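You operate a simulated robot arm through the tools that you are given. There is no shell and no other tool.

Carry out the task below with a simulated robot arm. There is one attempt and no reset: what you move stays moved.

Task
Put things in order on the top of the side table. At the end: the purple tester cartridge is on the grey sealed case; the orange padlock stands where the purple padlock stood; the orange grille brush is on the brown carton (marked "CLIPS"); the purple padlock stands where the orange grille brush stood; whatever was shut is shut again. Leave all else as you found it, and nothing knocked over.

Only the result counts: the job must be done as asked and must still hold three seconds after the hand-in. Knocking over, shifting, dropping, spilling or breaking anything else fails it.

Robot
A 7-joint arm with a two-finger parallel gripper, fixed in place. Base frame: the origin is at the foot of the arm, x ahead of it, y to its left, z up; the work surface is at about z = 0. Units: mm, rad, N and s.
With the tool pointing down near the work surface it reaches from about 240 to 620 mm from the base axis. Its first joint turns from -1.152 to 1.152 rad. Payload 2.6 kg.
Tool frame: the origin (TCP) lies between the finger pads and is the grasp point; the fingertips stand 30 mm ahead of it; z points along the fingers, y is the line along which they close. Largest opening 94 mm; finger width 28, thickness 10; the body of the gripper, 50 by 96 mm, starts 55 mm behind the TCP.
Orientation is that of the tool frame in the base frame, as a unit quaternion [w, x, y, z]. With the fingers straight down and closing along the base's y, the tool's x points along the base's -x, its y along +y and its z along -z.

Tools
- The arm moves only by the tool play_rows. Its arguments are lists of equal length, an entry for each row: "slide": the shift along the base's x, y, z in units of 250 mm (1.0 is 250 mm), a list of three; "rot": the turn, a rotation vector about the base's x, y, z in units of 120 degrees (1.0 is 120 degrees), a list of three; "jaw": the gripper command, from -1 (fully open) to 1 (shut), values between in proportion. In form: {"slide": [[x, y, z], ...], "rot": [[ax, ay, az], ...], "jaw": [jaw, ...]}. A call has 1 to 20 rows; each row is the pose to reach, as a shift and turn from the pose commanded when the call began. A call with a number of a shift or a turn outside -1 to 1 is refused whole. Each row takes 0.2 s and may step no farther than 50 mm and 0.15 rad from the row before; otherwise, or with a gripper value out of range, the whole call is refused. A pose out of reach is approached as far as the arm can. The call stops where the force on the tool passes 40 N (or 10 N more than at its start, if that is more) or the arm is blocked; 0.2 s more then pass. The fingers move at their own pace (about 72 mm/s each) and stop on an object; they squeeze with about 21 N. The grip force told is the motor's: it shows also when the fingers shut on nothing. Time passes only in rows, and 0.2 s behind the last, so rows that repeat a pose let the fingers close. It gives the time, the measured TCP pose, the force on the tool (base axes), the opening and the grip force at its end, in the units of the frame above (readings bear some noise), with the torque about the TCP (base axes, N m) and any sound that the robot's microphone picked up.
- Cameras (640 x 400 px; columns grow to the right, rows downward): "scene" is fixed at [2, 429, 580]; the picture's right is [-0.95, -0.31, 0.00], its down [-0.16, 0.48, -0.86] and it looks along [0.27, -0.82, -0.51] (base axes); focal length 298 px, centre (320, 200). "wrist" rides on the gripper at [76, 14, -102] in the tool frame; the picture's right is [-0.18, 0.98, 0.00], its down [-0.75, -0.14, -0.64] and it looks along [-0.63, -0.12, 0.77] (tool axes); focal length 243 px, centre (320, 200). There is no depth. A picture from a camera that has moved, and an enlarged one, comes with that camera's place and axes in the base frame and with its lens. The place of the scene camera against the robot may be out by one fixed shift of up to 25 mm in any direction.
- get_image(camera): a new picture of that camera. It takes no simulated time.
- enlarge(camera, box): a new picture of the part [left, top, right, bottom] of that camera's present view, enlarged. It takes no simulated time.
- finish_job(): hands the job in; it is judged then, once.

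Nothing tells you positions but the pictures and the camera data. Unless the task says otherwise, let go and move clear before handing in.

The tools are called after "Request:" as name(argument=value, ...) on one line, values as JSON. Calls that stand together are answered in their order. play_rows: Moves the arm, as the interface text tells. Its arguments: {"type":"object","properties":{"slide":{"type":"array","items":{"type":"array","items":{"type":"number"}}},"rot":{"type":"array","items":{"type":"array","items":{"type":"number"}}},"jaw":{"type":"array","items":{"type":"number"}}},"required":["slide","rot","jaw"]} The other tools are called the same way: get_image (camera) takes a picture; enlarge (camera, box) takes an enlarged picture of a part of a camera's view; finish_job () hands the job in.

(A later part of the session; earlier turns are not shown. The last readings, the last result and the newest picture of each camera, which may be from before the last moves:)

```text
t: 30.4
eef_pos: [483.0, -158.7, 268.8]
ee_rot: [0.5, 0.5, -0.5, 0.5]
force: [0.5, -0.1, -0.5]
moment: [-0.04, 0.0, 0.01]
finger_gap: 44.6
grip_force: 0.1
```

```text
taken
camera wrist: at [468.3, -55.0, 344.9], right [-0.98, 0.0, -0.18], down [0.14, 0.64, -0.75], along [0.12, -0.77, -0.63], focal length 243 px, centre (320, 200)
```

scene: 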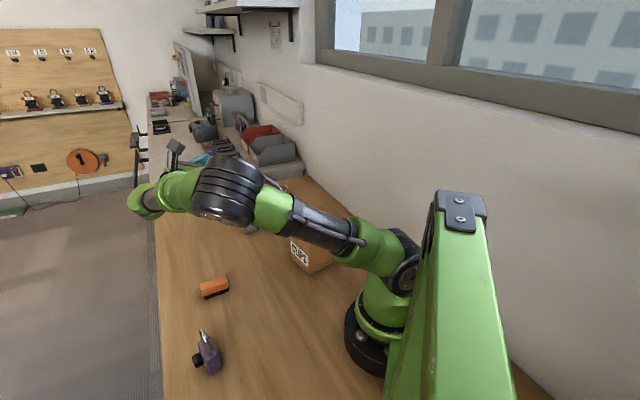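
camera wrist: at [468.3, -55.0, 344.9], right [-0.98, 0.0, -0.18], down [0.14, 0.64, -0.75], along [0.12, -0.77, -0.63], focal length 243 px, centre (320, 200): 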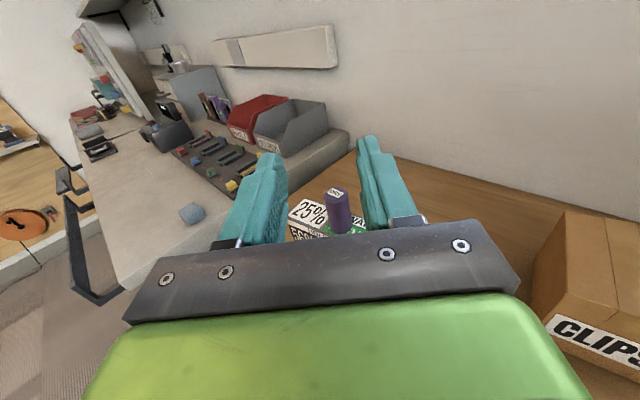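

The cartridge stands securely on the case. Now the brush: I'll tilt the hand back down and move towards it.

Request:
play_rows(slide=[[0, 0.01, 0], [-0.02, 0.03, 0], [-0.05, 0.06, 0], [-0.08, 0.1, 0], [-0.11, 0.14, 0], [-0.14, 0.18, 0], [-0.17, 0.22, 0], [-0.2, 0.26, 0], [-0.23, 0.3, 0], [-0.26, 0.34, -0.02], [-0.29, 0.37, -0.05], [-0.31, 0.39, -0.08], [-0.33, 0.4, -0.1], [-0.33, 0.4, -0.12], [-0.33, 0.4, -0.12]], rot=[[0.03, 0, 0], [0.08, 0, 0], [0.14, 0, 0], [0.2, 0, 0], [0.26, 0, 0], [0.32, 0, 0], [0.38, 0, 0], [0.44, 0, 0], [0.5, 0, 0], [0.56, 0, 0], [0.62, 0, 0], [0.67, 0, 0], [0.72, 0, 0], [0.75, 0, 0], [0.75, 0, 0]], jaw=[0, 0, 0, 0, 0, -0.5, -1, -1, -1, -1, -1, -1, -1, -1, -1])

Request:
get_image(camera="wrist")

Request:
get_image(camera="scene")

```text
t: 33.6
eef_pos: [400.2, -59.1, 240.2]
ee_rot: [0.0, 0.708, -0.706, -0.001]
force: [0.1, -0.7, 0.5]
moment: [-0.04, -0.01, 0.01]
finger_gap: 94.0
grip_force: 0.0
```

```text
taken
camera wrist: at [385.2, -133.6, 341.6], right [-0.98, 0.18, 0.0], down [0.14, 0.75, 0.64], along [0.12, 0.63, -0.77], focal length 243 px, centre (320, 200)
```

wrist: 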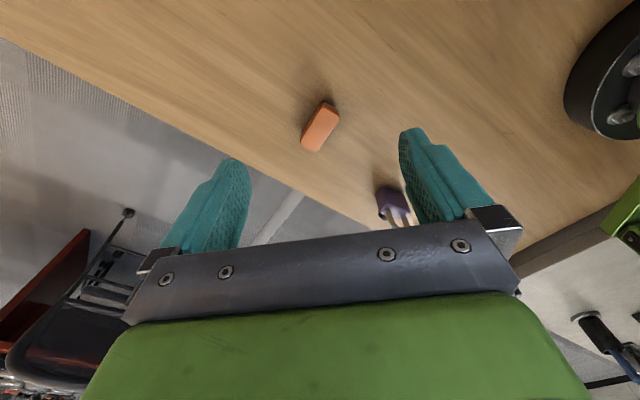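

```text
taken
```

scene: 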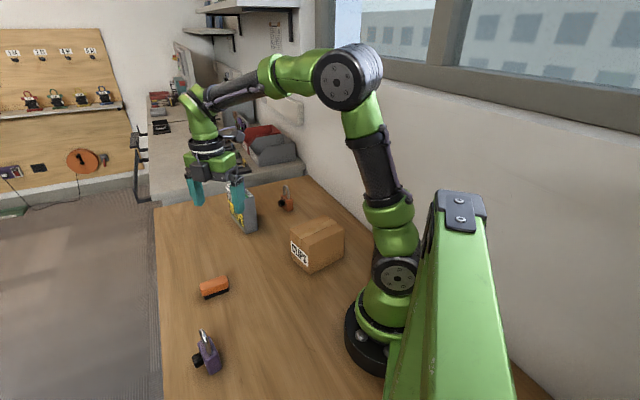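

I can see the brush and the purple padlock from this side. I'll enlarge the view to measure where they stand.

Request:
enlarge(camera="wrist", box=[270, 85, 390, 160])

Request:
enlarge(camera="wrist", box=[350, 170, 450, 235])

Request:
enlarge(camera="scene", box=[180, 270, 260, 320])

```text
5.33 times, centred on (330, 122) of wrist
camera zoom: at [385.2, -133.6, 341.6], right [-0.98, 0.18, 0.0], down [0.14, 0.75, 0.64], along [0.12, 0.63, -0.77], focal length 1294 px, centre (267, 613)
```

zoom: 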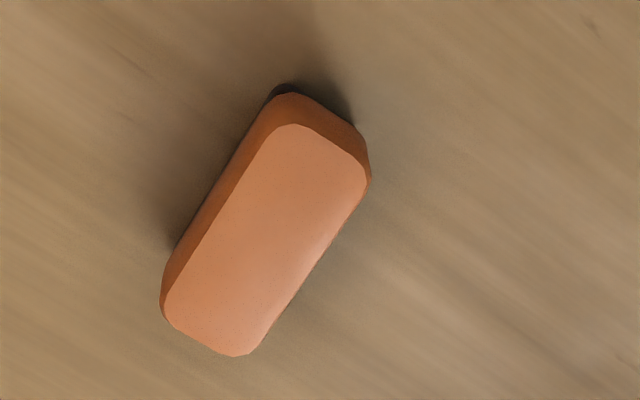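

```text
6.15 times, centred on (400, 202) of wrist
camera zoom: at [385.2, -133.6, 341.6], right [-0.98, 0.18, 0.0], down [0.14, 0.75, 0.64], along [0.12, 0.63, -0.77], focal length 1493 px, centre (-172, 185)
```

zoom: 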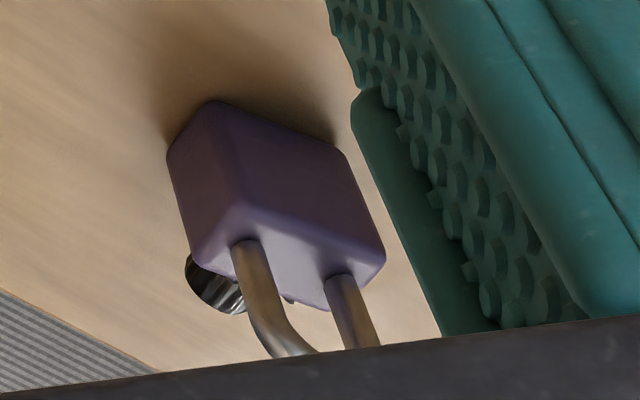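

```text
8.00 times, centred on (220, 295) of scene
camera zoom: at [2.0, 429.0, 580.0], right [-0.95, -0.31, 0.0], down [-0.16, 0.48, -0.86], along [0.27, -0.82, -0.51], focal length 2384 px, centre (1120, -560)
```

zoom: 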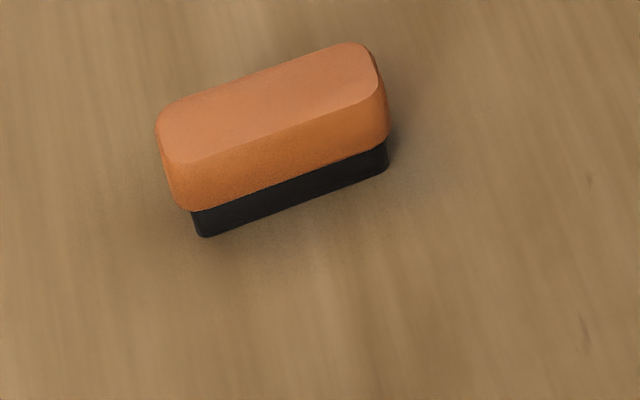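

The brush is about 66×30×36 mm, centred near (409.5, 0), with its long axis about 47° from x. I'll turn the hand to match and hover above it.

Request:
play_rows(slide=[[0.006, 0.035, 0], [0.012, 0.07, -0.06], [0.018, 0.105, -0.12], [0.024, 0.14, -0.18], [0.03, 0.175, -0.24], [0.036, 0.21, -0.3], [0.041, 0.23, -0.36], [0.041, 0.23, -0.4], [0.041, 0.23, -0.4]], rot=[[0, 0, -0.05], [0, 0, -0.1], [0, 0, -0.15], [0, 0, -0.2], [0, 0, -0.25], [0, 0, -0.3], [0, 0, -0.356], [0, 0, -0.356], [0, 0, -0.356]], jaw=[-1, -1, -1, -1, -1, -1, -1, -1, -1])

Request:
get_image(camera="wrist")

Request:
enlarge(camera="wrist", box=[240, 50, 400, 170])

```text
t: 35.6
eef_pos: [410.4, 0.2, 139.2]
ee_rot: [0.0, -0.401, 0.916, 0.0]
force: [-0.1, -0.7, 0.1]
moment: [0.05, 0.01, 0.01]
finger_gap: 94.0
grip_force: 0.1
```

```text
taken
camera wrist: at [347.4, -45.6, 241.3], right [-0.6, 0.8, 0.0], down [0.61, 0.46, 0.64], along [0.51, 0.38, -0.77], focal length 243 px, centre (320, 200)
```

wrist: 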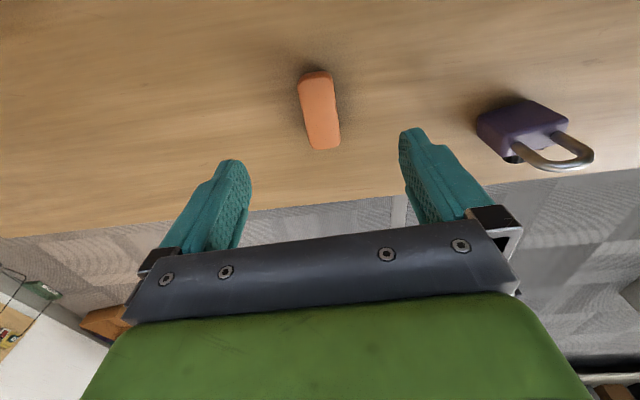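

```text
3.33 times, centred on (320, 110) of wrist
camera zoom: at [347.4, -45.6, 241.3], right [-0.6, 0.8, 0.0], down [0.61, 0.46, 0.64], along [0.51, 0.38, -0.77], focal length 809 px, centre (320, 500)
```

zoom: 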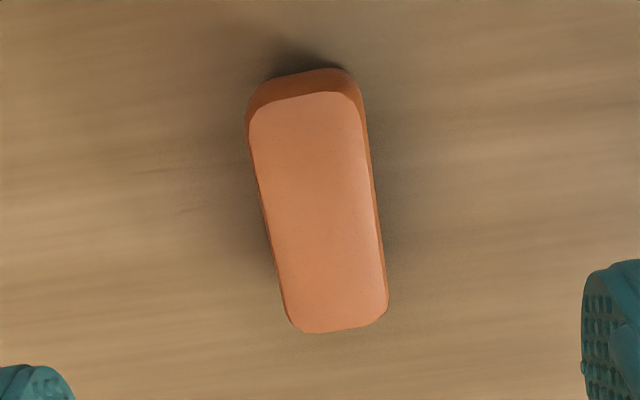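

The hand is centred over the brush. I'll go down, grip across its width and do a slow test lift.

Request:
play_rows(slide=[[0, 0.002, -0.1], [0, 0.002, -0.2], [0, 0.002, -0.3], [0, 0.002, -0.37], [0, 0.002, -0.405], [0, 0.002, -0.405], [0, 0.002, -0.405], [0, 0.002, -0.405], [0, 0.002, -0.405], [0, 0.002, -0.405], [0, 0.002, -0.405], [0, 0.002, -0.405]], rot=[[0, 0, -0.008], [0, 0, -0.016], [0, 0, -0.016], [0, 0, -0.016], [0, 0, -0.016], [0, 0, -0.016], [0, 0, -0.016], [0, 0, -0.016], [0, 0, -0.016], [0, 0, -0.016], [0, 0, -0.016], [0, 0, -0.016]], jaw=[-1, -1, -1, -1, -1, -1, -0.4, 0.2, 1, 1, 1, 1])

Request:
get_image(camera="wrist")

```text
t: 38.2
eef_pos: [410.5, -1.1, 39.1]
ee_rot: [0.001, -0.385, 0.923, 0.0]
force: [0.2, 0.1, 8.4]
moment: [0.0, 0.01, 0.05]
finger_gap: 29.0
grip_force: 21.3
```

```text
taken
camera wrist: at [346.4, -43.4, 140.7], right [-0.57, 0.82, 0.0], down [0.63, 0.44, 0.64], along [0.53, 0.37, -0.77], focal length 243 px, centre (320, 200)
```

wrist: 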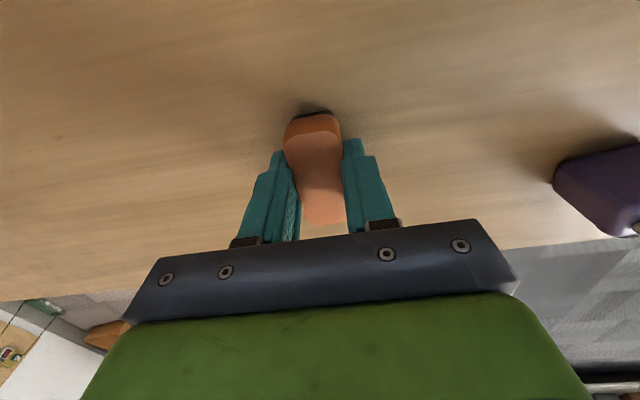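

Request:
play_rows(slide=[[0, 0, 0.008], [0, 0, 0.02], [0, 0, 0.04], [0, 0, 0.06], [0, 0, 0.08], [0, 0, 0.08]], rot=[[0, 0, 0], [0, 0, 0], [0, 0, 0], [0, 0, 0], [0, 0, 0], [0, 0, 0]], jaw=[1, 1, 1, 1, 1, 1])

Request:
get_image(camera="wrist")

Request:
enlarge(camera="scene", box=[160, 220, 280, 310])

```text
t: 39.6
eef_pos: [408.5, -1.3, 59.8]
ee_rot: [0.0, -0.386, 0.923, 0.0]
force: [0.1, 0.2, -0.2]
moment: [-0.02, 0.02, 0.0]
finger_gap: 28.9
grip_force: 21.1
```

```text
taken
camera wrist: at [346.0, -43.3, 160.2], right [-0.57, 0.82, 0.0], down [0.63, 0.44, 0.64], along [0.53, 0.37, -0.77], focal length 243 px, centre (320, 200)
```

wrist: 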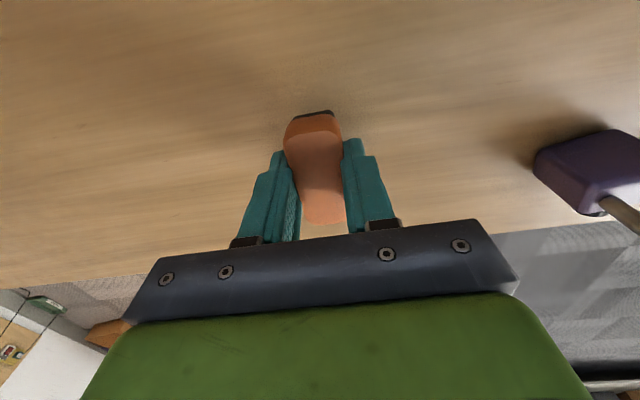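

```text
4.44 times, centred on (220, 265) of scene
camera zoom: at [2.0, 429.0, 580.0], right [-0.95, -0.31, 0.0], down [-0.16, 0.48, -0.86], along [0.27, -0.82, -0.51], focal length 1324 px, centre (764, -89)
```

zoom: 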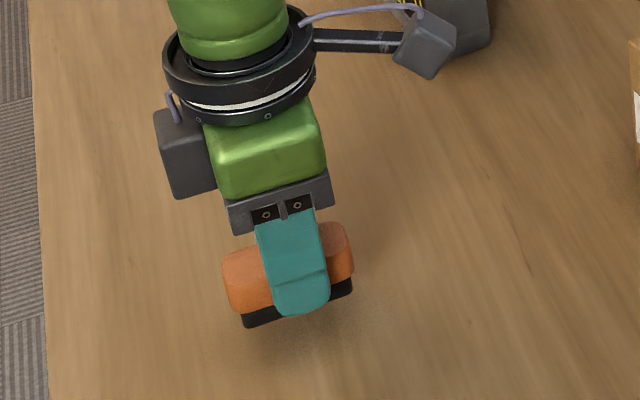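

The brush is held level. I'll lift it and carry it at safe height to above the carton's centre at (214, -195).

Request:
play_rows(slide=[[0, 0, 0.02], [0, 0, 0.07], [0, 0, 0.14], [0, 0, 0.22], [0, 0, 0.31], [0, 0, 0.4], [-0.03, -0.03, 0.49], [-0.08, -0.08, 0.55], [-0.15, -0.15, 0.567], [-0.23, -0.23, 0.567], [-0.31, -0.31, 0.567], [-0.39, -0.39, 0.567], [-0.47, -0.47, 0.567], [-0.55, -0.55, 0.567], [-0.62, -0.62, 0.567], [-0.68, -0.68, 0.567], [-0.73, -0.73, 0.567], [-0.765, -0.768, 0.567], [-0.781, -0.784, 0.567], [-0.781, -0.784, 0.567]], rot=[[0, 0, 0], [0, 0, 0], [0, 0, 0], [0, 0, 0], [0, 0, 0], [0, 0, 0], [0, 0, 0.01], [0, 0, 0.02], [0, 0, 0.03], [0, 0, 0.04], [0, 0, 0.05], [0, 0, 0.06], [0, 0, 0.07], [0, 0, 0.08], [0, 0, 0.09], [0, 0, 0.09], [0, 0, 0.09], [0, 0, 0.09], [0, 0, 0.09], [0, 0, 0.09]], jaw=[1, 1, 1, 1, 1, 1, 1, 1, 1, 1, 1, 1, 1, 1, 1, 1, 1, 1, 1, 1])

Request:
get_image(camera="wrist")

Request:
get_image(camera="scene")

```text
t: 43.8
eef_pos: [215.8, -197.1, 199.9]
ee_rot: [0.0, -0.471, 0.882, 0.0]
force: [0.0, 0.5, -0.2]
moment: [0.01, -0.03, 0.03]
finger_gap: 28.8
grip_force: 21.0
```

```text
taken
camera wrist: at [160.8, -251.0, 301.7], right [-0.71, 0.7, 0.0], down [0.54, 0.55, 0.64], along [0.45, 0.46, -0.77], focal length 243 px, centre (320, 200)
```

wrist: 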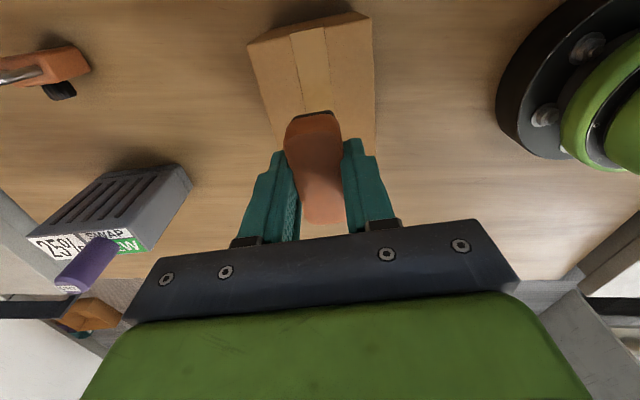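

```text
taken
```

scene: 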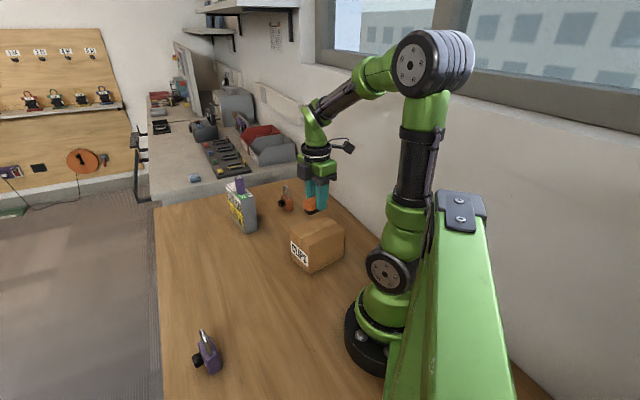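

The carton corners in this view confirm its centre at about (214, -195), right under the brush. I'll lower the brush gently.

Request:
play_rows(slide=[[0, 0, -0.03], [0, 0, -0.08], [0, 0, -0.13], [0, 0, -0.18], [0, 0, -0.215], [0, 0, -0.235], [0, 0, -0.235]], rot=[[0, 0, 0], [0, 0, 0], [0, 0, 0], [0, 0, 0], [0, 0, 0], [0, 0, 0], [0, 0, 0]], jaw=[1, 1, 1, 1, 1, 1, 1])

Request:
get_image(camera="wrist")

Request:
enlarge(camera="scene", box=[250, 150, 370, 280])

```text
t: 45.4
eef_pos: [214.6, -196.7, 141.0]
ee_rot: [0.0, -0.471, 0.882, 0.0]
force: [0.2, -0.4, -0.4]
moment: [-0.04, -0.03, 0.03]
finger_gap: 29.1
grip_force: 21.1
```

```text
taken
camera wrist: at [160.4, -250.5, 243.2], right [-0.71, 0.7, 0.0], down [0.54, 0.55, 0.64], along [0.45, 0.46, -0.77], focal length 243 px, centre (320, 200)
```

wrist: 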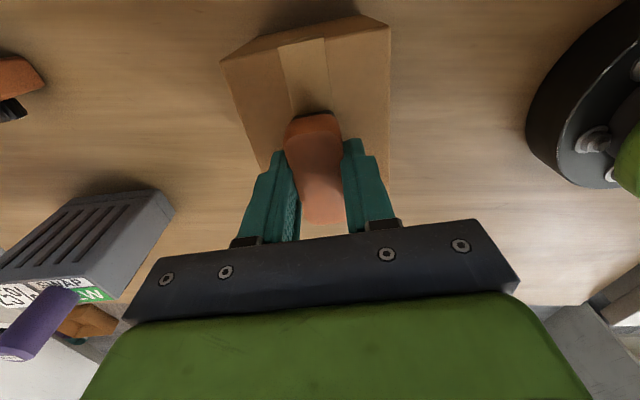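

```text
3.08 times, centred on (310, 215) of scene
camera zoom: at [2.0, 429.0, 580.0], right [-0.95, -0.31, 0.0], down [-0.16, 0.48, -0.86], along [0.27, -0.82, -0.51], focal length 917 px, centre (351, 154)
```

zoom: 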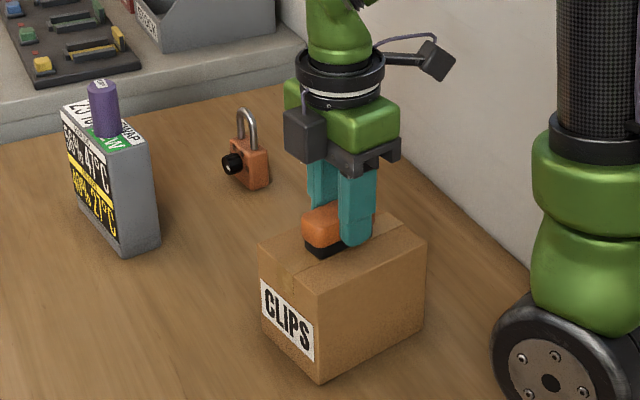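

Request:
play_rows(slide=[[0, 0, -0.006], [0, 0, -0.012], [0, 0, -0.016], [0, 0, -0.02], [0, 0, -0.02]], rot=[[0, 0, 0], [0, 0, 0], [0, 0, 0], [0, 0, 0], [0, 0, 0]], jaw=[1, 1, 1, 1, 1])

```text
t: 46.4
eef_pos: [216.1, -197.5, 137.8]
ee_rot: [0.001, -0.47, 0.883, 0.0]
force: [-2.2, 1.8, 8.0]
moment: [-0.04, 0.17, -0.04]
finger_gap: 29.0
grip_force: 21.1
stopped in row 4: the force on the tool passed its limit at 44 N (the readings are from after the stop); the commanded pose is now the measured one
```

The brush touched the carton with a brief force peak. I'll check that nothing shifted before releasing.

Request:
get_image(camera="wrist")

Request:
enlarge(camera="scene", box=[250, 150, 370, 280])

```text
taken
camera wrist: at [160.5, -251.3, 240.5], right [-0.71, 0.7, 0.0], down [0.54, 0.55, 0.64], along [0.45, 0.46, -0.77], focal length 243 px, centre (320, 200)
```

wrist: 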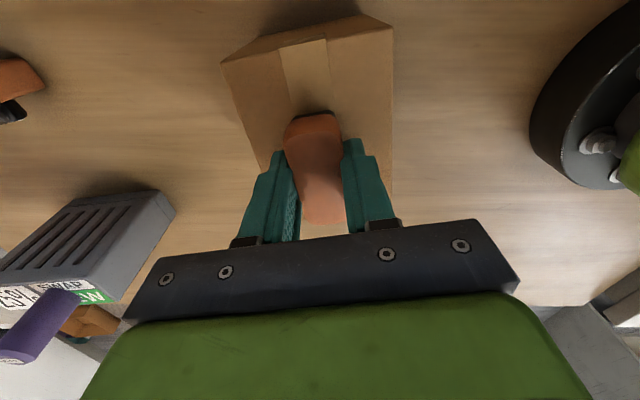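

```text
3.08 times, centred on (310, 215) of scene
camera zoom: at [2.0, 429.0, 579.9], right [-0.95, -0.31, 0.0], down [-0.16, 0.48, -0.86], along [0.27, -0.82, -0.51], focal length 917 px, centre (351, 154)
```

zoom: 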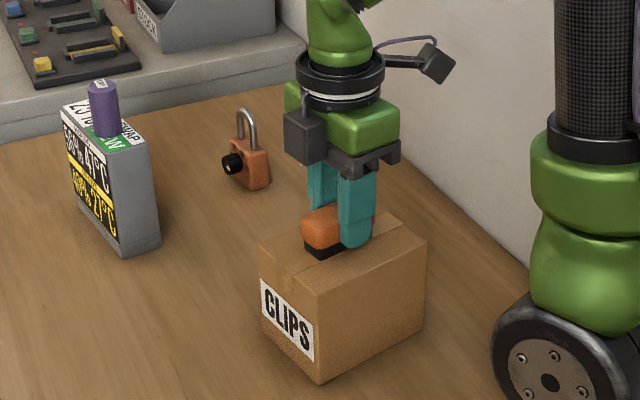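

The carton has not moved and the brush sits flat on it. I'll open gently and rise.

Request:
play_rows(slide=[[0, 0, 0], [0, 0, 0], [0, 0, 0], [0, 0, 0], [0, 0, 0], [0, 0, 0], [0, 0, 0.04], [0, 0, 0.1], [0, 0, 0.18], [0, 0, 0.28], [0, 0, 0.38], [0, 0, 0.45]], rot=[[0, 0, 0], [0, 0, 0], [0, 0, 0], [0, 0, 0], [0, 0, 0], [0, 0, 0], [0, 0, 0], [0, 0, 0], [0, 0, 0], [0, 0, 0], [0, 0, 0], [0, 0, 0]], jaw=[0.36, 0.3, 0.22, 0.1, -0.05, -0.2, -0.2, -0.2, -0.2, -0.2, -0.2, -0.2])

Request:
get_image(camera="wrist")

Request:
get_image(camera="scene")

```text
t: 49.0
eef_pos: [215.7, -198.8, 251.2]
ee_rot: [0.001, -0.469, 0.883, 0.0]
force: [-0.2, 0.3, -0.1]
moment: [-0.03, -0.03, -0.03]
finger_gap: 56.6
grip_force: 0.1
```

```text
taken
camera wrist: at [161.0, -252.1, 352.6], right [-0.71, 0.7, 0.0], down [0.54, 0.55, 0.64], along [0.45, 0.46, -0.77], focal length 243 px, centre (320, 200)
```

wrist: 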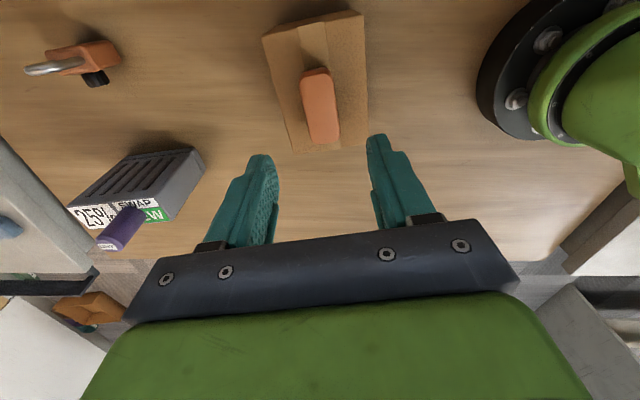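

```text
taken
```

scene: 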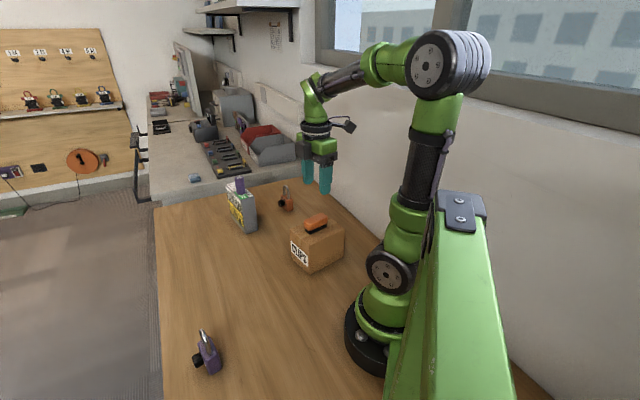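

The brush is on the carton. Next is the purple padlock, so I'll travel across to view it from above.

Request:
play_rows(slide=[[0.05, 0.08, 0], [0.12, 0.2, 0], [0.19, 0.34, 0], [0.26, 0.48, 0], [0.32, 0.62, 0], [0.34, 0.76, 0], [0.34, 0.9, 0], [0.34, 1.0, 0]], rot=[[0, 0, 0], [0, 0, 0], [0, 0, 0], [0, 0, 0], [0, 0, 0], [0, 0, 0], [0, 0, 0], [0, 0, 0]], jaw=[-0.5, -1, -1, -1, -1, -1, -1, -1])

Request:
play_rows(slide=[[0, 0.1, 0], [0, 0.24, 0], [0, 0.36, 0], [0, 0.46, 0], [0, 0.48, 0], [0, 0.48, 0]], rot=[[0, 0, 0], [0, 0, 0], [0, 0, 0], [0, 0, 0], [0, 0, 0], [0, 0, 0]], jaw=[-1, -1, -1, -1, -1, -1])

Request:
get_image(camera="wrist")

Request:
get_image(camera="scene")

```text
t: 50.8
eef_pos: [299.0, 53.8, 251.9]
ee_rot: [0.001, -0.47, 0.883, 0.0]
force: [0.6, -0.3, 0.2]
moment: [0.01, 0.05, 0.0]
finger_gap: 94.2
grip_force: 0.0
```

```text
t: 52.2
eef_pos: [300.3, 174.8, 250.3]
ee_rot: [0.001, -0.47, 0.883, 0.0]
force: [0.8, -0.1, -0.1]
moment: [0.03, -0.02, 0.0]
finger_gap: 93.9
grip_force: 0.1
```

```text
taken
camera wrist: at [245.3, 119.4, 352.7], right [-0.71, 0.7, 0.0], down [0.54, 0.55, 0.64], along [0.45, 0.46, -0.77], focal length 243 px, centre (320, 200)
```

wrist: 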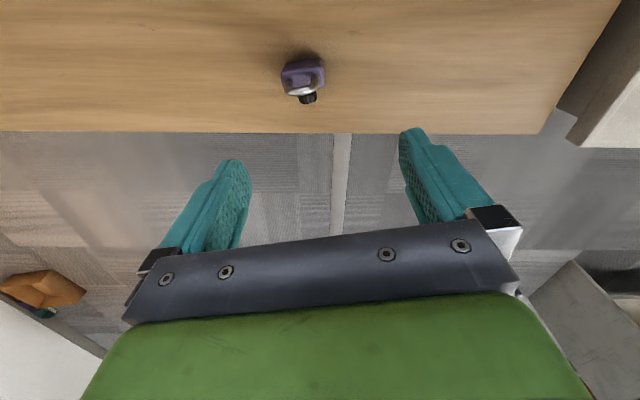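

```text
taken
```

scene: 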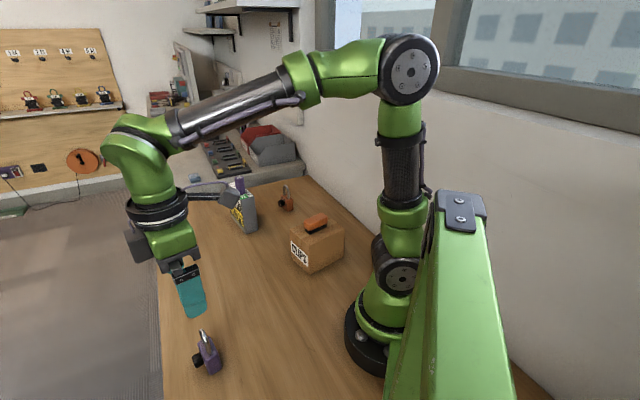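

The purple padlock is right under the hand with its knob facing away from the camera. I'll enlarge the view.

Request:
enlarge(camera="wrist", box=[260, 40, 350, 115])

Request:
enlarge(camera="scene", box=[180, 320, 240, 385])

```text
5.33 times, centred on (305, 78) of wrist
camera zoom: at [245.3, 119.4, 352.7], right [-0.71, 0.7, 0.0], down [0.54, 0.55, 0.64], along [0.45, 0.46, -0.77], focal length 1294 px, centre (400, 853)
```

zoom: 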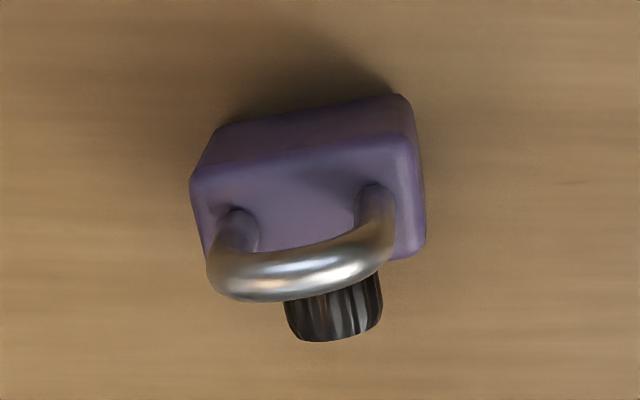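

```text
6.15 times, centred on (210, 352) of scene
camera zoom: at [2.0, 429.0, 580.0], right [-0.95, -0.31, 0.0], down [-0.16, 0.48, -0.86], along [0.27, -0.82, -0.51], focal length 1834 px, centre (997, -738)
```

zoom: 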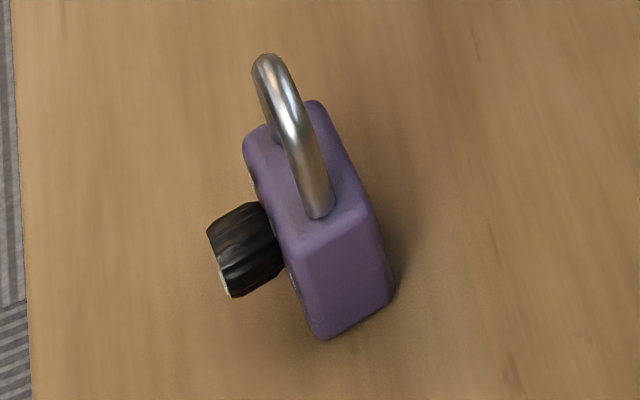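

The purple padlock body is about 45×22×46 mm, centred near (312, 158), with its knob facing roughly (+x, +y) and its shackle reaching about 95–100 mm. I'll centre above it at 150 mm and check again.

Request:
play_rows(slide=[[0.02, -0.025, -0.08], [0.04, -0.05, -0.18], [0.051, -0.066, -0.28], [0.051, -0.066, -0.36], [0.051, -0.066, -0.38], [0.051, -0.066, -0.38]], rot=[[0, 0, -0.004], [0, 0, -0.008], [0, 0, -0.012], [0, 0, -0.012], [0, 0, -0.012], [0, 0, -0.012]], jaw=[-1, -1, -1, -1, -1, -1])

Request:
get_image(camera="wrist")

Request:
enlarge(camera="wrist", box=[240, 60, 400, 180])

Request:
enlarge(camera="scene", box=[140, 260, 280, 400])

```text
t: 53.6
eef_pos: [311.9, 157.2, 156.5]
ee_rot: [0.001, -0.458, 0.889, 0.0]
force: [0.7, -0.2, 0.3]
moment: [0.02, 0.0, 0.0]
finger_gap: 93.7
grip_force: 0.1
```

```text
taken
camera wrist: at [255.6, 104.5, 258.6], right [-0.69, 0.72, 0.0], down [0.55, 0.53, 0.64], along [0.46, 0.45, -0.77], focal length 243 px, centre (320, 200)
```

wrist: 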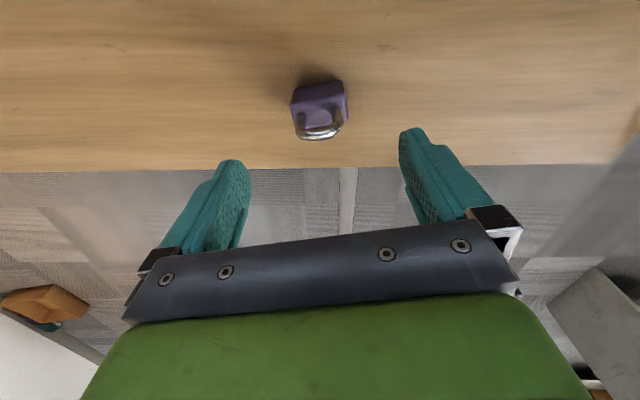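

```text
3.33 times, centred on (320, 120) of wrist
camera zoom: at [255.6, 104.5, 258.6], right [-0.69, 0.72, 0.0], down [0.55, 0.53, 0.64], along [0.46, 0.45, -0.77], focal length 809 px, centre (320, 467)
```

zoom: 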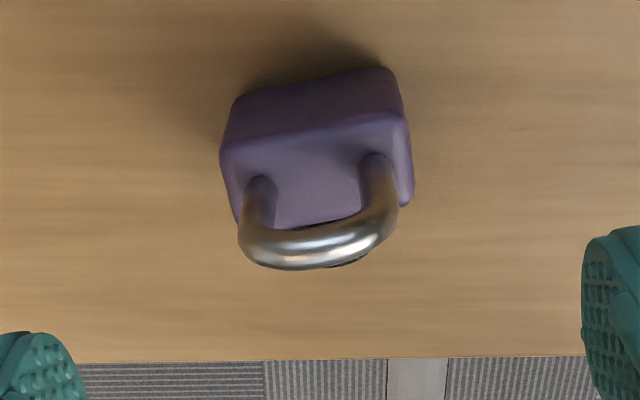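

```text
2.86 times, centred on (210, 330) of scene
camera zoom: at [2.0, 429.0, 580.0], right [-0.95, -0.31, 0.0], down [-0.16, 0.48, -0.86], along [0.27, -0.82, -0.51], focal length 851 px, centre (634, -171)
```

zoom: 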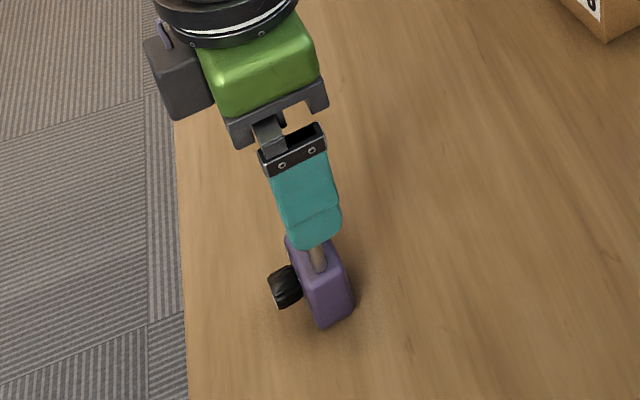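

The padlock is confirmed at (312, 158.5), about 92 mm tall overall. I'll go down so the palm clears the shackle, grip the body across its width and do a test lift.

Request:
play_rows(slide=[[0.002, 0, -0.1], [0.004, 0.001, -0.2], [0.004, 0.001, -0.3], [0.004, 0.001, -0.38], [0.004, 0.001, -0.42], [0.004, 0.001, -0.434], [0.004, 0.001, -0.434], [0.004, 0.001, -0.434], [0.004, 0.001, -0.434], [0.004, 0.001, -0.434], [0.004, 0.001, -0.434], [0.004, 0.001, -0.434]], rot=[[0, 0, 0.004], [0, 0, 0.008], [0, 0, 0.008], [0, 0, 0.008], [0, 0, 0.008], [0, 0, 0.008], [0, 0, 0.008], [0, 0, 0.008], [0, 0, 0.008], [0, 0, 0.008], [0, 0, 0.008], [0, 0, 0.008]], jaw=[-1, -1, -1, -1, -1, -1, -1, -0.4, 0.2, 1, 1, 1])

Request:
get_image(camera="wrist")

Request:
enlarge(camera="scene", box=[140, 260, 280, 400])

```text
t: 56.2
eef_pos: [313.7, 156.1, 47.4]
ee_rot: [0.002, -0.466, 0.885, -0.001]
force: [0.4, -0.6, -0.7]
moment: [0.02, -0.03, 0.01]
finger_gap: 54.4
grip_force: 21.7
```

```text
taken
camera wrist: at [258.6, 102.2, 149.6], right [-0.71, 0.71, 0.0], down [0.54, 0.54, 0.64], along [0.46, 0.45, -0.77], focal length 243 px, centre (320, 200)
```

wrist: 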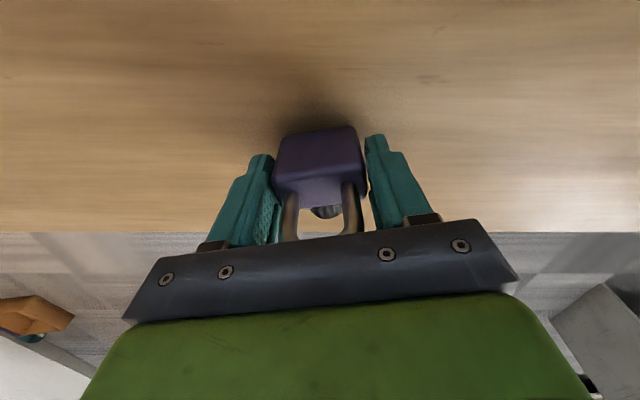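

```text
2.86 times, centred on (210, 330) of scene
camera zoom: at [2.1, 429.0, 580.0], right [-0.95, -0.31, 0.0], down [-0.16, 0.48, -0.86], along [0.27, -0.82, -0.51], focal length 851 px, centre (634, -171)
```

zoom: 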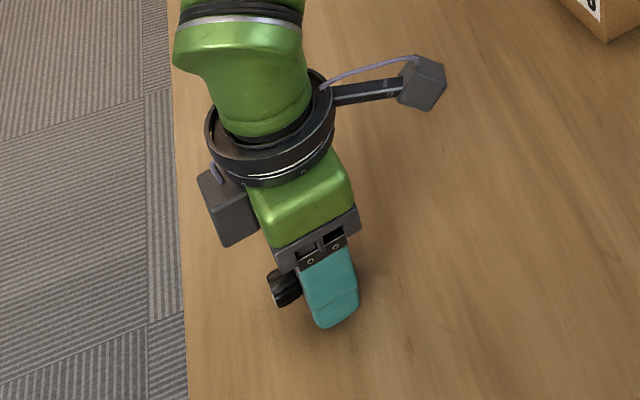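

The fingers stopped at a 54 mm gap, wider than I expected for the body. I'll look closely before lifting.

Request:
enlarge(camera="wrist", box=[230, 110, 410, 245])

Request:
enlarge(camera="scene", box=[180, 330, 240, 390])

```text
2.96 times, centred on (320, 178) of wrist
camera zoom: at [258.6, 102.2, 149.6], right [-0.71, 0.71, 0.0], down [0.54, 0.54, 0.64], along [0.46, 0.45, -0.77], focal length 719 px, centre (320, 267)
```

zoom: 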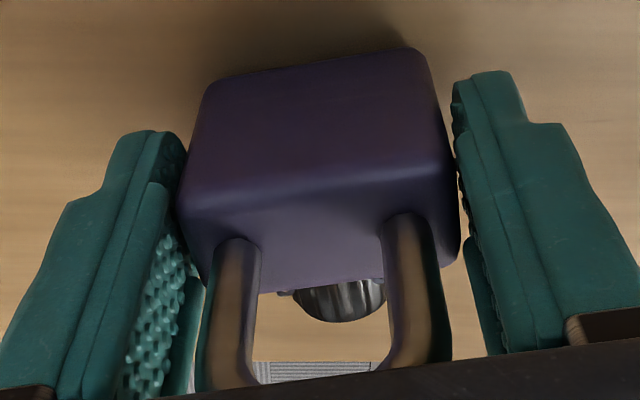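

```text
6.67 times, centred on (210, 360) of scene
camera zoom: at [2.1, 429.0, 580.0], right [-0.95, -0.31, 0.0], down [-0.16, 0.48, -0.86], along [0.27, -0.82, -0.51], focal length 1987 px, centre (1053, -867)
```

zoom: 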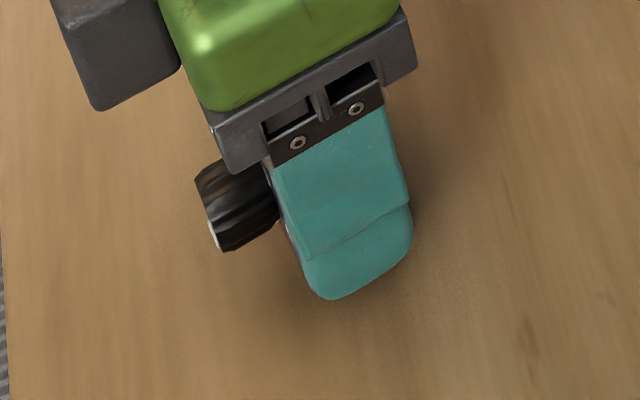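

The pads do touch the body, which is about 54 mm wide at the top. I'll do a slow test lift.

Request:
play_rows(slide=[[0, 0, 0.006], [0, 0, 0.016], [0, 0, 0.03], [0, 0, 0.045], [0, 0, 0.06], [0, 0, 0.06]], rot=[[0, 0, 0], [0, 0, 0], [0, 0, 0], [0, 0, 0], [0, 0, 0], [0, 0, 0]], jaw=[1, 1, 1, 1, 1, 1])

Request:
get_image(camera="wrist")

Request:
enlarge(camera="scene", box=[140, 260, 280, 400])

```text
t: 57.6
eef_pos: [312.5, 156.5, 62.1]
ee_rot: [0.001, -0.467, 0.885, -0.001]
force: [0.4, 0.4, -4.5]
moment: [-0.01, -0.01, -0.01]
finger_gap: 54.3
grip_force: 21.0
```

```text
taken
camera wrist: at [258.5, 102.9, 164.2], right [-0.71, 0.71, 0.0], down [0.54, 0.54, 0.64], along [0.46, 0.45, -0.77], focal length 243 px, centre (320, 200)
```

wrist: 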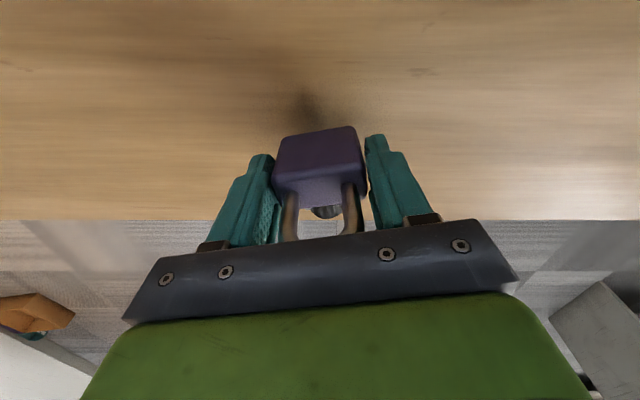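

```text
2.86 times, centred on (210, 330) of scene
camera zoom: at [2.1, 429.0, 580.0], right [-0.95, -0.31, 0.0], down [-0.16, 0.48, -0.86], along [0.27, -0.82, -0.51], focal length 851 px, centre (634, -171)
```

zoom: 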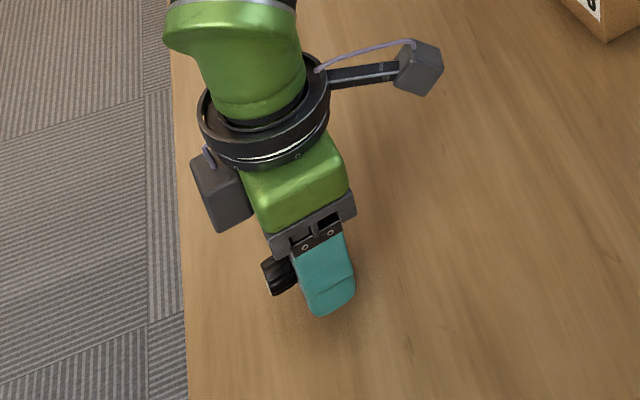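

The padlock lifted cleanly, weighing about 4.5 N. I'll carry it to the brush's old spot at (409.6, 0.7).

Request:
play_rows(slide=[[0, 0, 0.02], [0, 0, 0.06], [0, 0, 0.11], [0, 0, 0.17], [0.01, -0.02, 0.22], [0.04, -0.06, 0.25], [0.08, -0.125, 0.26], [0.12, -0.195, 0.26], [0.16, -0.265, 0.26], [0.205, -0.335, 0.26], [0.25, -0.405, 0.26], [0.295, -0.475, 0.26], [0.33, -0.535, 0.26], [0.36, -0.585, 0.26], [0.38, -0.615, 0.26], [0.386, -0.628, 0.26], [0.386, -0.628, 0.26]], rot=[[0, 0, 0], [0, 0, 0], [0, 0, 0], [0, 0, 0], [0, 0, 0], [0, 0, 0], [0, 0, 0], [0, 0, 0], [0, 0, 0], [0, 0, 0], [0, 0, 0], [0, 0, 0], [0, 0, 0], [0, 0, 0], [0, 0, 0], [0, 0, 0], [0, 0, 0]], jaw=[1, 1, 1, 1, 1, 1, 1, 1, 1, 1, 1, 1, 1, 1, 1, 1, 1])

Request:
get_image(camera="wrist")

Request:
get_image(camera="scene")

```text
t: 61.2
eef_pos: [409.9, -1.2, 128.0]
ee_rot: [0.001, -0.466, 0.885, 0.0]
force: [0.0, 0.1, -2.9]
moment: [0.01, 0.05, -0.04]
finger_gap: 54.2
grip_force: 21.2
```

```text
taken
camera wrist: at [356.1, -54.5, 229.5], right [-0.71, 0.71, 0.0], down [0.54, 0.54, 0.64], along [0.46, 0.45, -0.77], focal length 243 px, centre (320, 200)
```

wrist: 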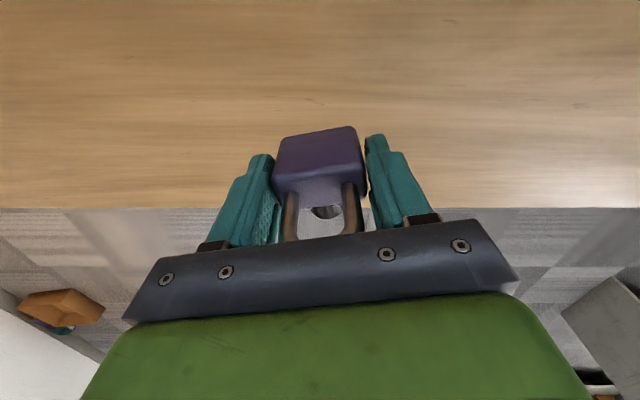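

```text
taken
```

scene: 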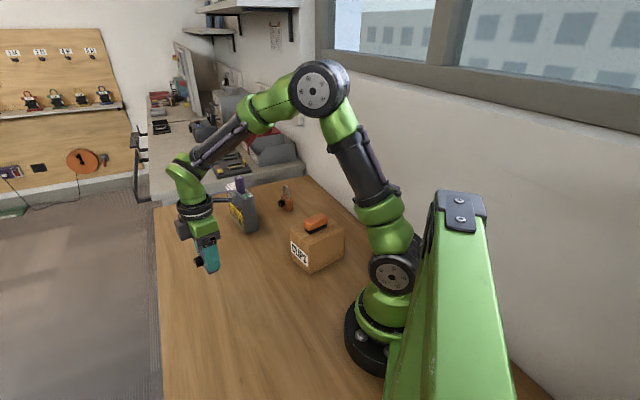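

The padlock is over the spot to within 1 mm. I'll lower it to about 5 mm above the table, then creep down.

Request:
play_rows(slide=[[-0.002, 0, -0.02], [-0.003, 0, -0.07], [-0.003, 0, -0.13], [-0.003, 0, -0.19], [-0.003, 0, -0.24], [-0.003, 0, -0.275], [-0.003, 0, -0.296], [-0.003, 0, -0.304], [-0.003, 0, -0.304]], rot=[[0, 0, 0], [0, 0, 0], [0, 0, 0], [0, 0, 0], [0, 0, 0], [0, 0, 0], [0, 0, 0], [0, 0, 0], [0, 0, 0]], jaw=[1, 1, 1, 1, 1, 1, 1, 1, 1])

Request:
play_rows(slide=[[0, 0, -0.004], [0, 0, -0.008], [0, 0, -0.008]], rot=[[0, 0, 0], [0, 0, 0], [0, 0, 0]], jaw=[1, 1, 1])

Request:
enlarge(camera="scene", box=[150, 200, 290, 330])

Request:
get_image(camera="wrist")

```text
t: 63.2
eef_pos: [409.8, 0.5, 52.4]
ee_rot: [0.001, -0.466, 0.885, 0.0]
force: [-0.3, -0.4, -3.3]
moment: [0.04, 0.01, -0.03]
finger_gap: 54.5
grip_force: 21.5
```

```text
t: 64.0
eef_pos: [409.0, -0.2, 49.9]
ee_rot: [0.002, -0.466, 0.885, -0.001]
force: [-0.9, 0.6, -3.0]
moment: [-0.03, -0.01, -0.04]
finger_gap: 54.5
grip_force: 21.1
```

```text
3.08 times, centred on (220, 265) of scene
camera zoom: at [2.1, 429.0, 580.0], right [-0.95, -0.31, 0.0], down [-0.16, 0.48, -0.86], along [0.27, -0.82, -0.51], focal length 917 px, centre (628, 0)
```

zoom: 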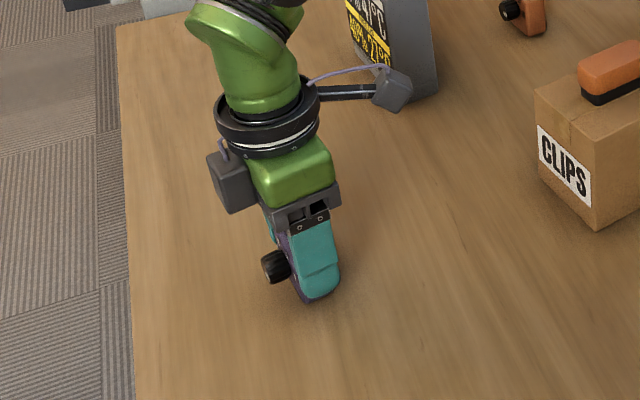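

```text
taken
camera wrist: at [354.5, -53.6, 151.7], right [-0.71, 0.71, 0.0], down [0.54, 0.54, 0.64], along [0.46, 0.45, -0.77], focal length 243 px, centre (320, 200)
```

wrist: 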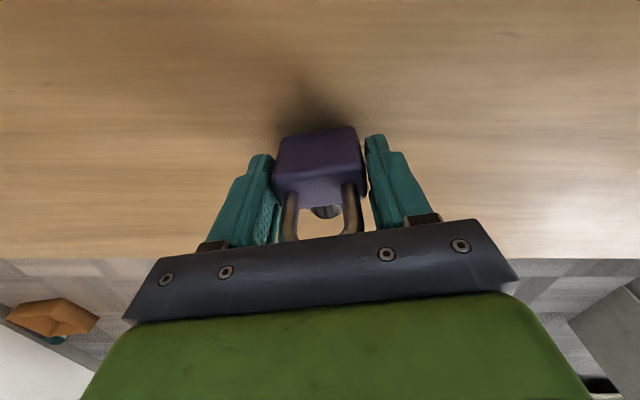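

Request:
play_rows(slide=[[0, 0, -0.003], [0, 0, -0.006], [0, 0, -0.008], [0, 0, -0.008]], rot=[[0, 0, 0], [0, 0, 0], [0, 0, 0], [0, 0, 0]], jaw=[1, 1, 1, 1])

```text
t: 65.0
eef_pos: [408.2, -1.0, 48.0]
ee_rot: [0.001, -0.466, 0.885, 0.0]
force: [-0.3, -1.0, -2.6]
moment: [0.02, 0.02, 0.03]
finger_gap: 54.4
grip_force: 21.1
```

Request:
play_rows(slide=[[0, 0, -0.002], [0, 0, -0.004], [0, 0, -0.004]], rot=[[0, 0, 0], [0, 0, 0], [0, 0, 0]], jaw=[1, 1, 1])

Request:
enlarge(camera="scene", box=[190, 260, 250, 310])

```text
t: 65.8
eef_pos: [408.7, -0.4, 47.4]
ee_rot: [0.002, -0.466, 0.885, 0.0]
force: [-6.6, -2.1, 15.2]
moment: [-0.05, 0.09, -0.02]
finger_gap: 54.3
grip_force: 21.4
```

```text
8.00 times, centred on (220, 285) of scene
camera zoom: at [2.0, 429.0, 580.0], right [-0.95, -0.31, 0.0], down [-0.16, 0.48, -0.86], along [0.27, -0.82, -0.51], focal length 2384 px, centre (1120, -480)
```

zoom: 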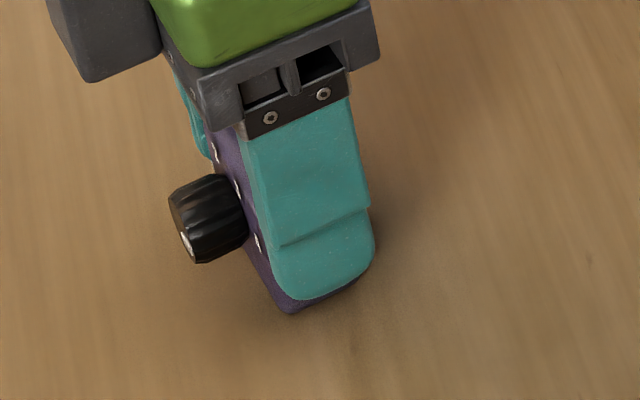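

It has touched down. I'll ease off, open gradually and rise straight up past the shackle.

Request:
play_rows(slide=[[0, 0, 0.002], [0, 0, 0.002], [0, 0, 0.002], [0, 0, 0.002], [0, 0, 0.002], [0, 0, 0.002], [0, 0, 0.002], [0, 0, 0.03], [0, 0, 0.1], [0, 0, 0.2], [0, 0, 0.32], [0, 0, 0.45], [0, 0, 0.58], [0, 0, 0.7]], rot=[[0, 0, 0], [0, 0, 0], [0, 0, 0], [0, 0, 0], [0, 0, 0], [0, 0, 0], [0, 0, 0], [0, 0, 0], [0, 0, 0], [0, 0, 0], [0, 0, 0], [0, 0, 0], [0, 0, 0], [0, 0, 0]], jaw=[1, -0.18, -0.25, -0.35, -0.5, -0.7, -0.9, -0.9, -0.9, -0.9, -0.9, -0.9, -0.9, -0.9])

Request:
get_image(camera="wrist")

Request:
get_image(camera="scene")

```text
t: 68.8
eef_pos: [409.7, -0.5, 220.7]
ee_rot: [0.001, -0.466, 0.885, 0.0]
force: [0.6, -0.6, 0.7]
moment: [0.01, 0.0, -0.01]
finger_gap: 89.4
grip_force: 0.1
```

```text
taken
camera wrist: at [354.3, -53.4, 323.4], right [-0.71, 0.71, 0.0], down [0.54, 0.54, 0.64], along [0.46, 0.45, -0.77], focal length 243 px, centre (320, 200)
```

wrist: 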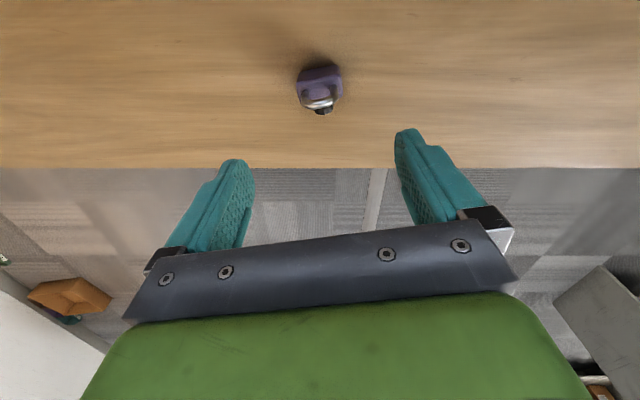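

```text
taken
```

scene: 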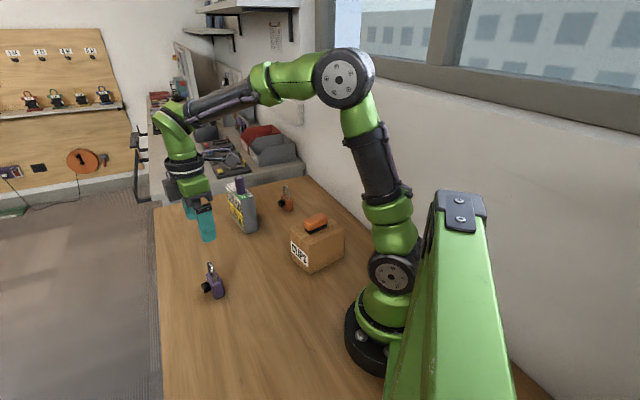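

The purple padlock stands on the brush's old spot. Now the orange padlock, near (398, -405) with the same orientation: I'll travel there, high and clear of the case.

Request:
play_rows(slide=[[-0.03, -0.06, 0.06], [-0.08, -0.18, 0.14], [-0.13, -0.32, 0.2], [-0.18, -0.46, 0.235], [-0.23, -0.6, 0.235], [-0.26, -0.72, 0.235], [-0.276, -0.805, 0.235]], rot=[[0, 0, 0], [0, 0, 0], [0, 0, 0], [0, 0, 0], [0, 0, 0], [0, 0, 0], [0, 0, 0]], jaw=[-1, -1, -1, -1, -1, -1, -1])

Request:
play_rows(slide=[[0.02, -0.08, 0], [0.05, -0.2, 0], [0.09, -0.34, 0], [0.13, -0.48, 0], [0.16, -0.6, 0], [0.18, -0.7, 0], [0.19, -0.74, 0], [0.19, -0.74, 0]], rot=[[0, 0, 0], [0, 0, 0], [0, 0, 0], [0, 0, 0], [0, 0, 0], [0, 0, 0], [0, 0, 0], [0, 0, 0]], jaw=[-1, -1, -1, -1, -1, -1, -1, -1])

Request:
get_image(camera="wrist")

Request:
get_image(camera="scene")

```text
t: 70.4
eef_pos: [338.1, -203.5, 278.4]
ee_rot: [0.002, -0.466, 0.885, 0.0]
force: [-0.1, 0.3, 0.0]
moment: [-0.03, 0.0, 0.0]
finger_gap: 93.8
grip_force: 0.0
```

```text
t: 72.2
eef_pos: [387.8, -387.7, 280.8]
ee_rot: [0.002, -0.467, 0.884, 0.0]
force: [0.8, 0.3, 0.3]
moment: [0.0, 0.01, -0.01]
finger_gap: 94.1
grip_force: 0.1
```

```text
taken
camera wrist: at [332.1, -441.1, 381.9], right [-0.71, 0.71, 0.0], down [0.54, 0.54, 0.64], along [0.46, 0.45, -0.77], focal length 243 px, centre (320, 200)
```

wrist: 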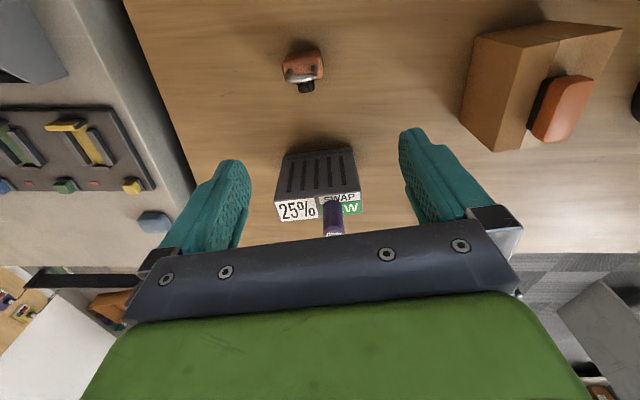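

```text
taken
```

scene: 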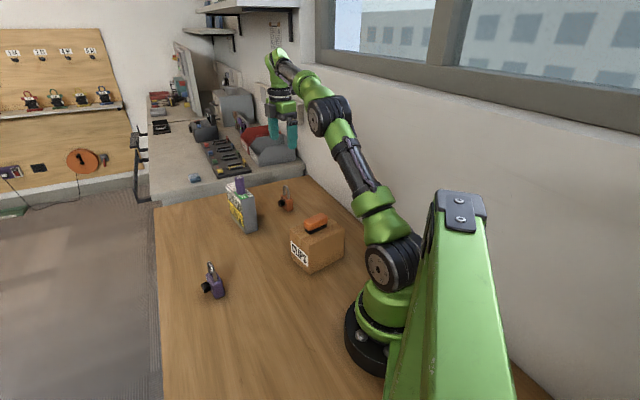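

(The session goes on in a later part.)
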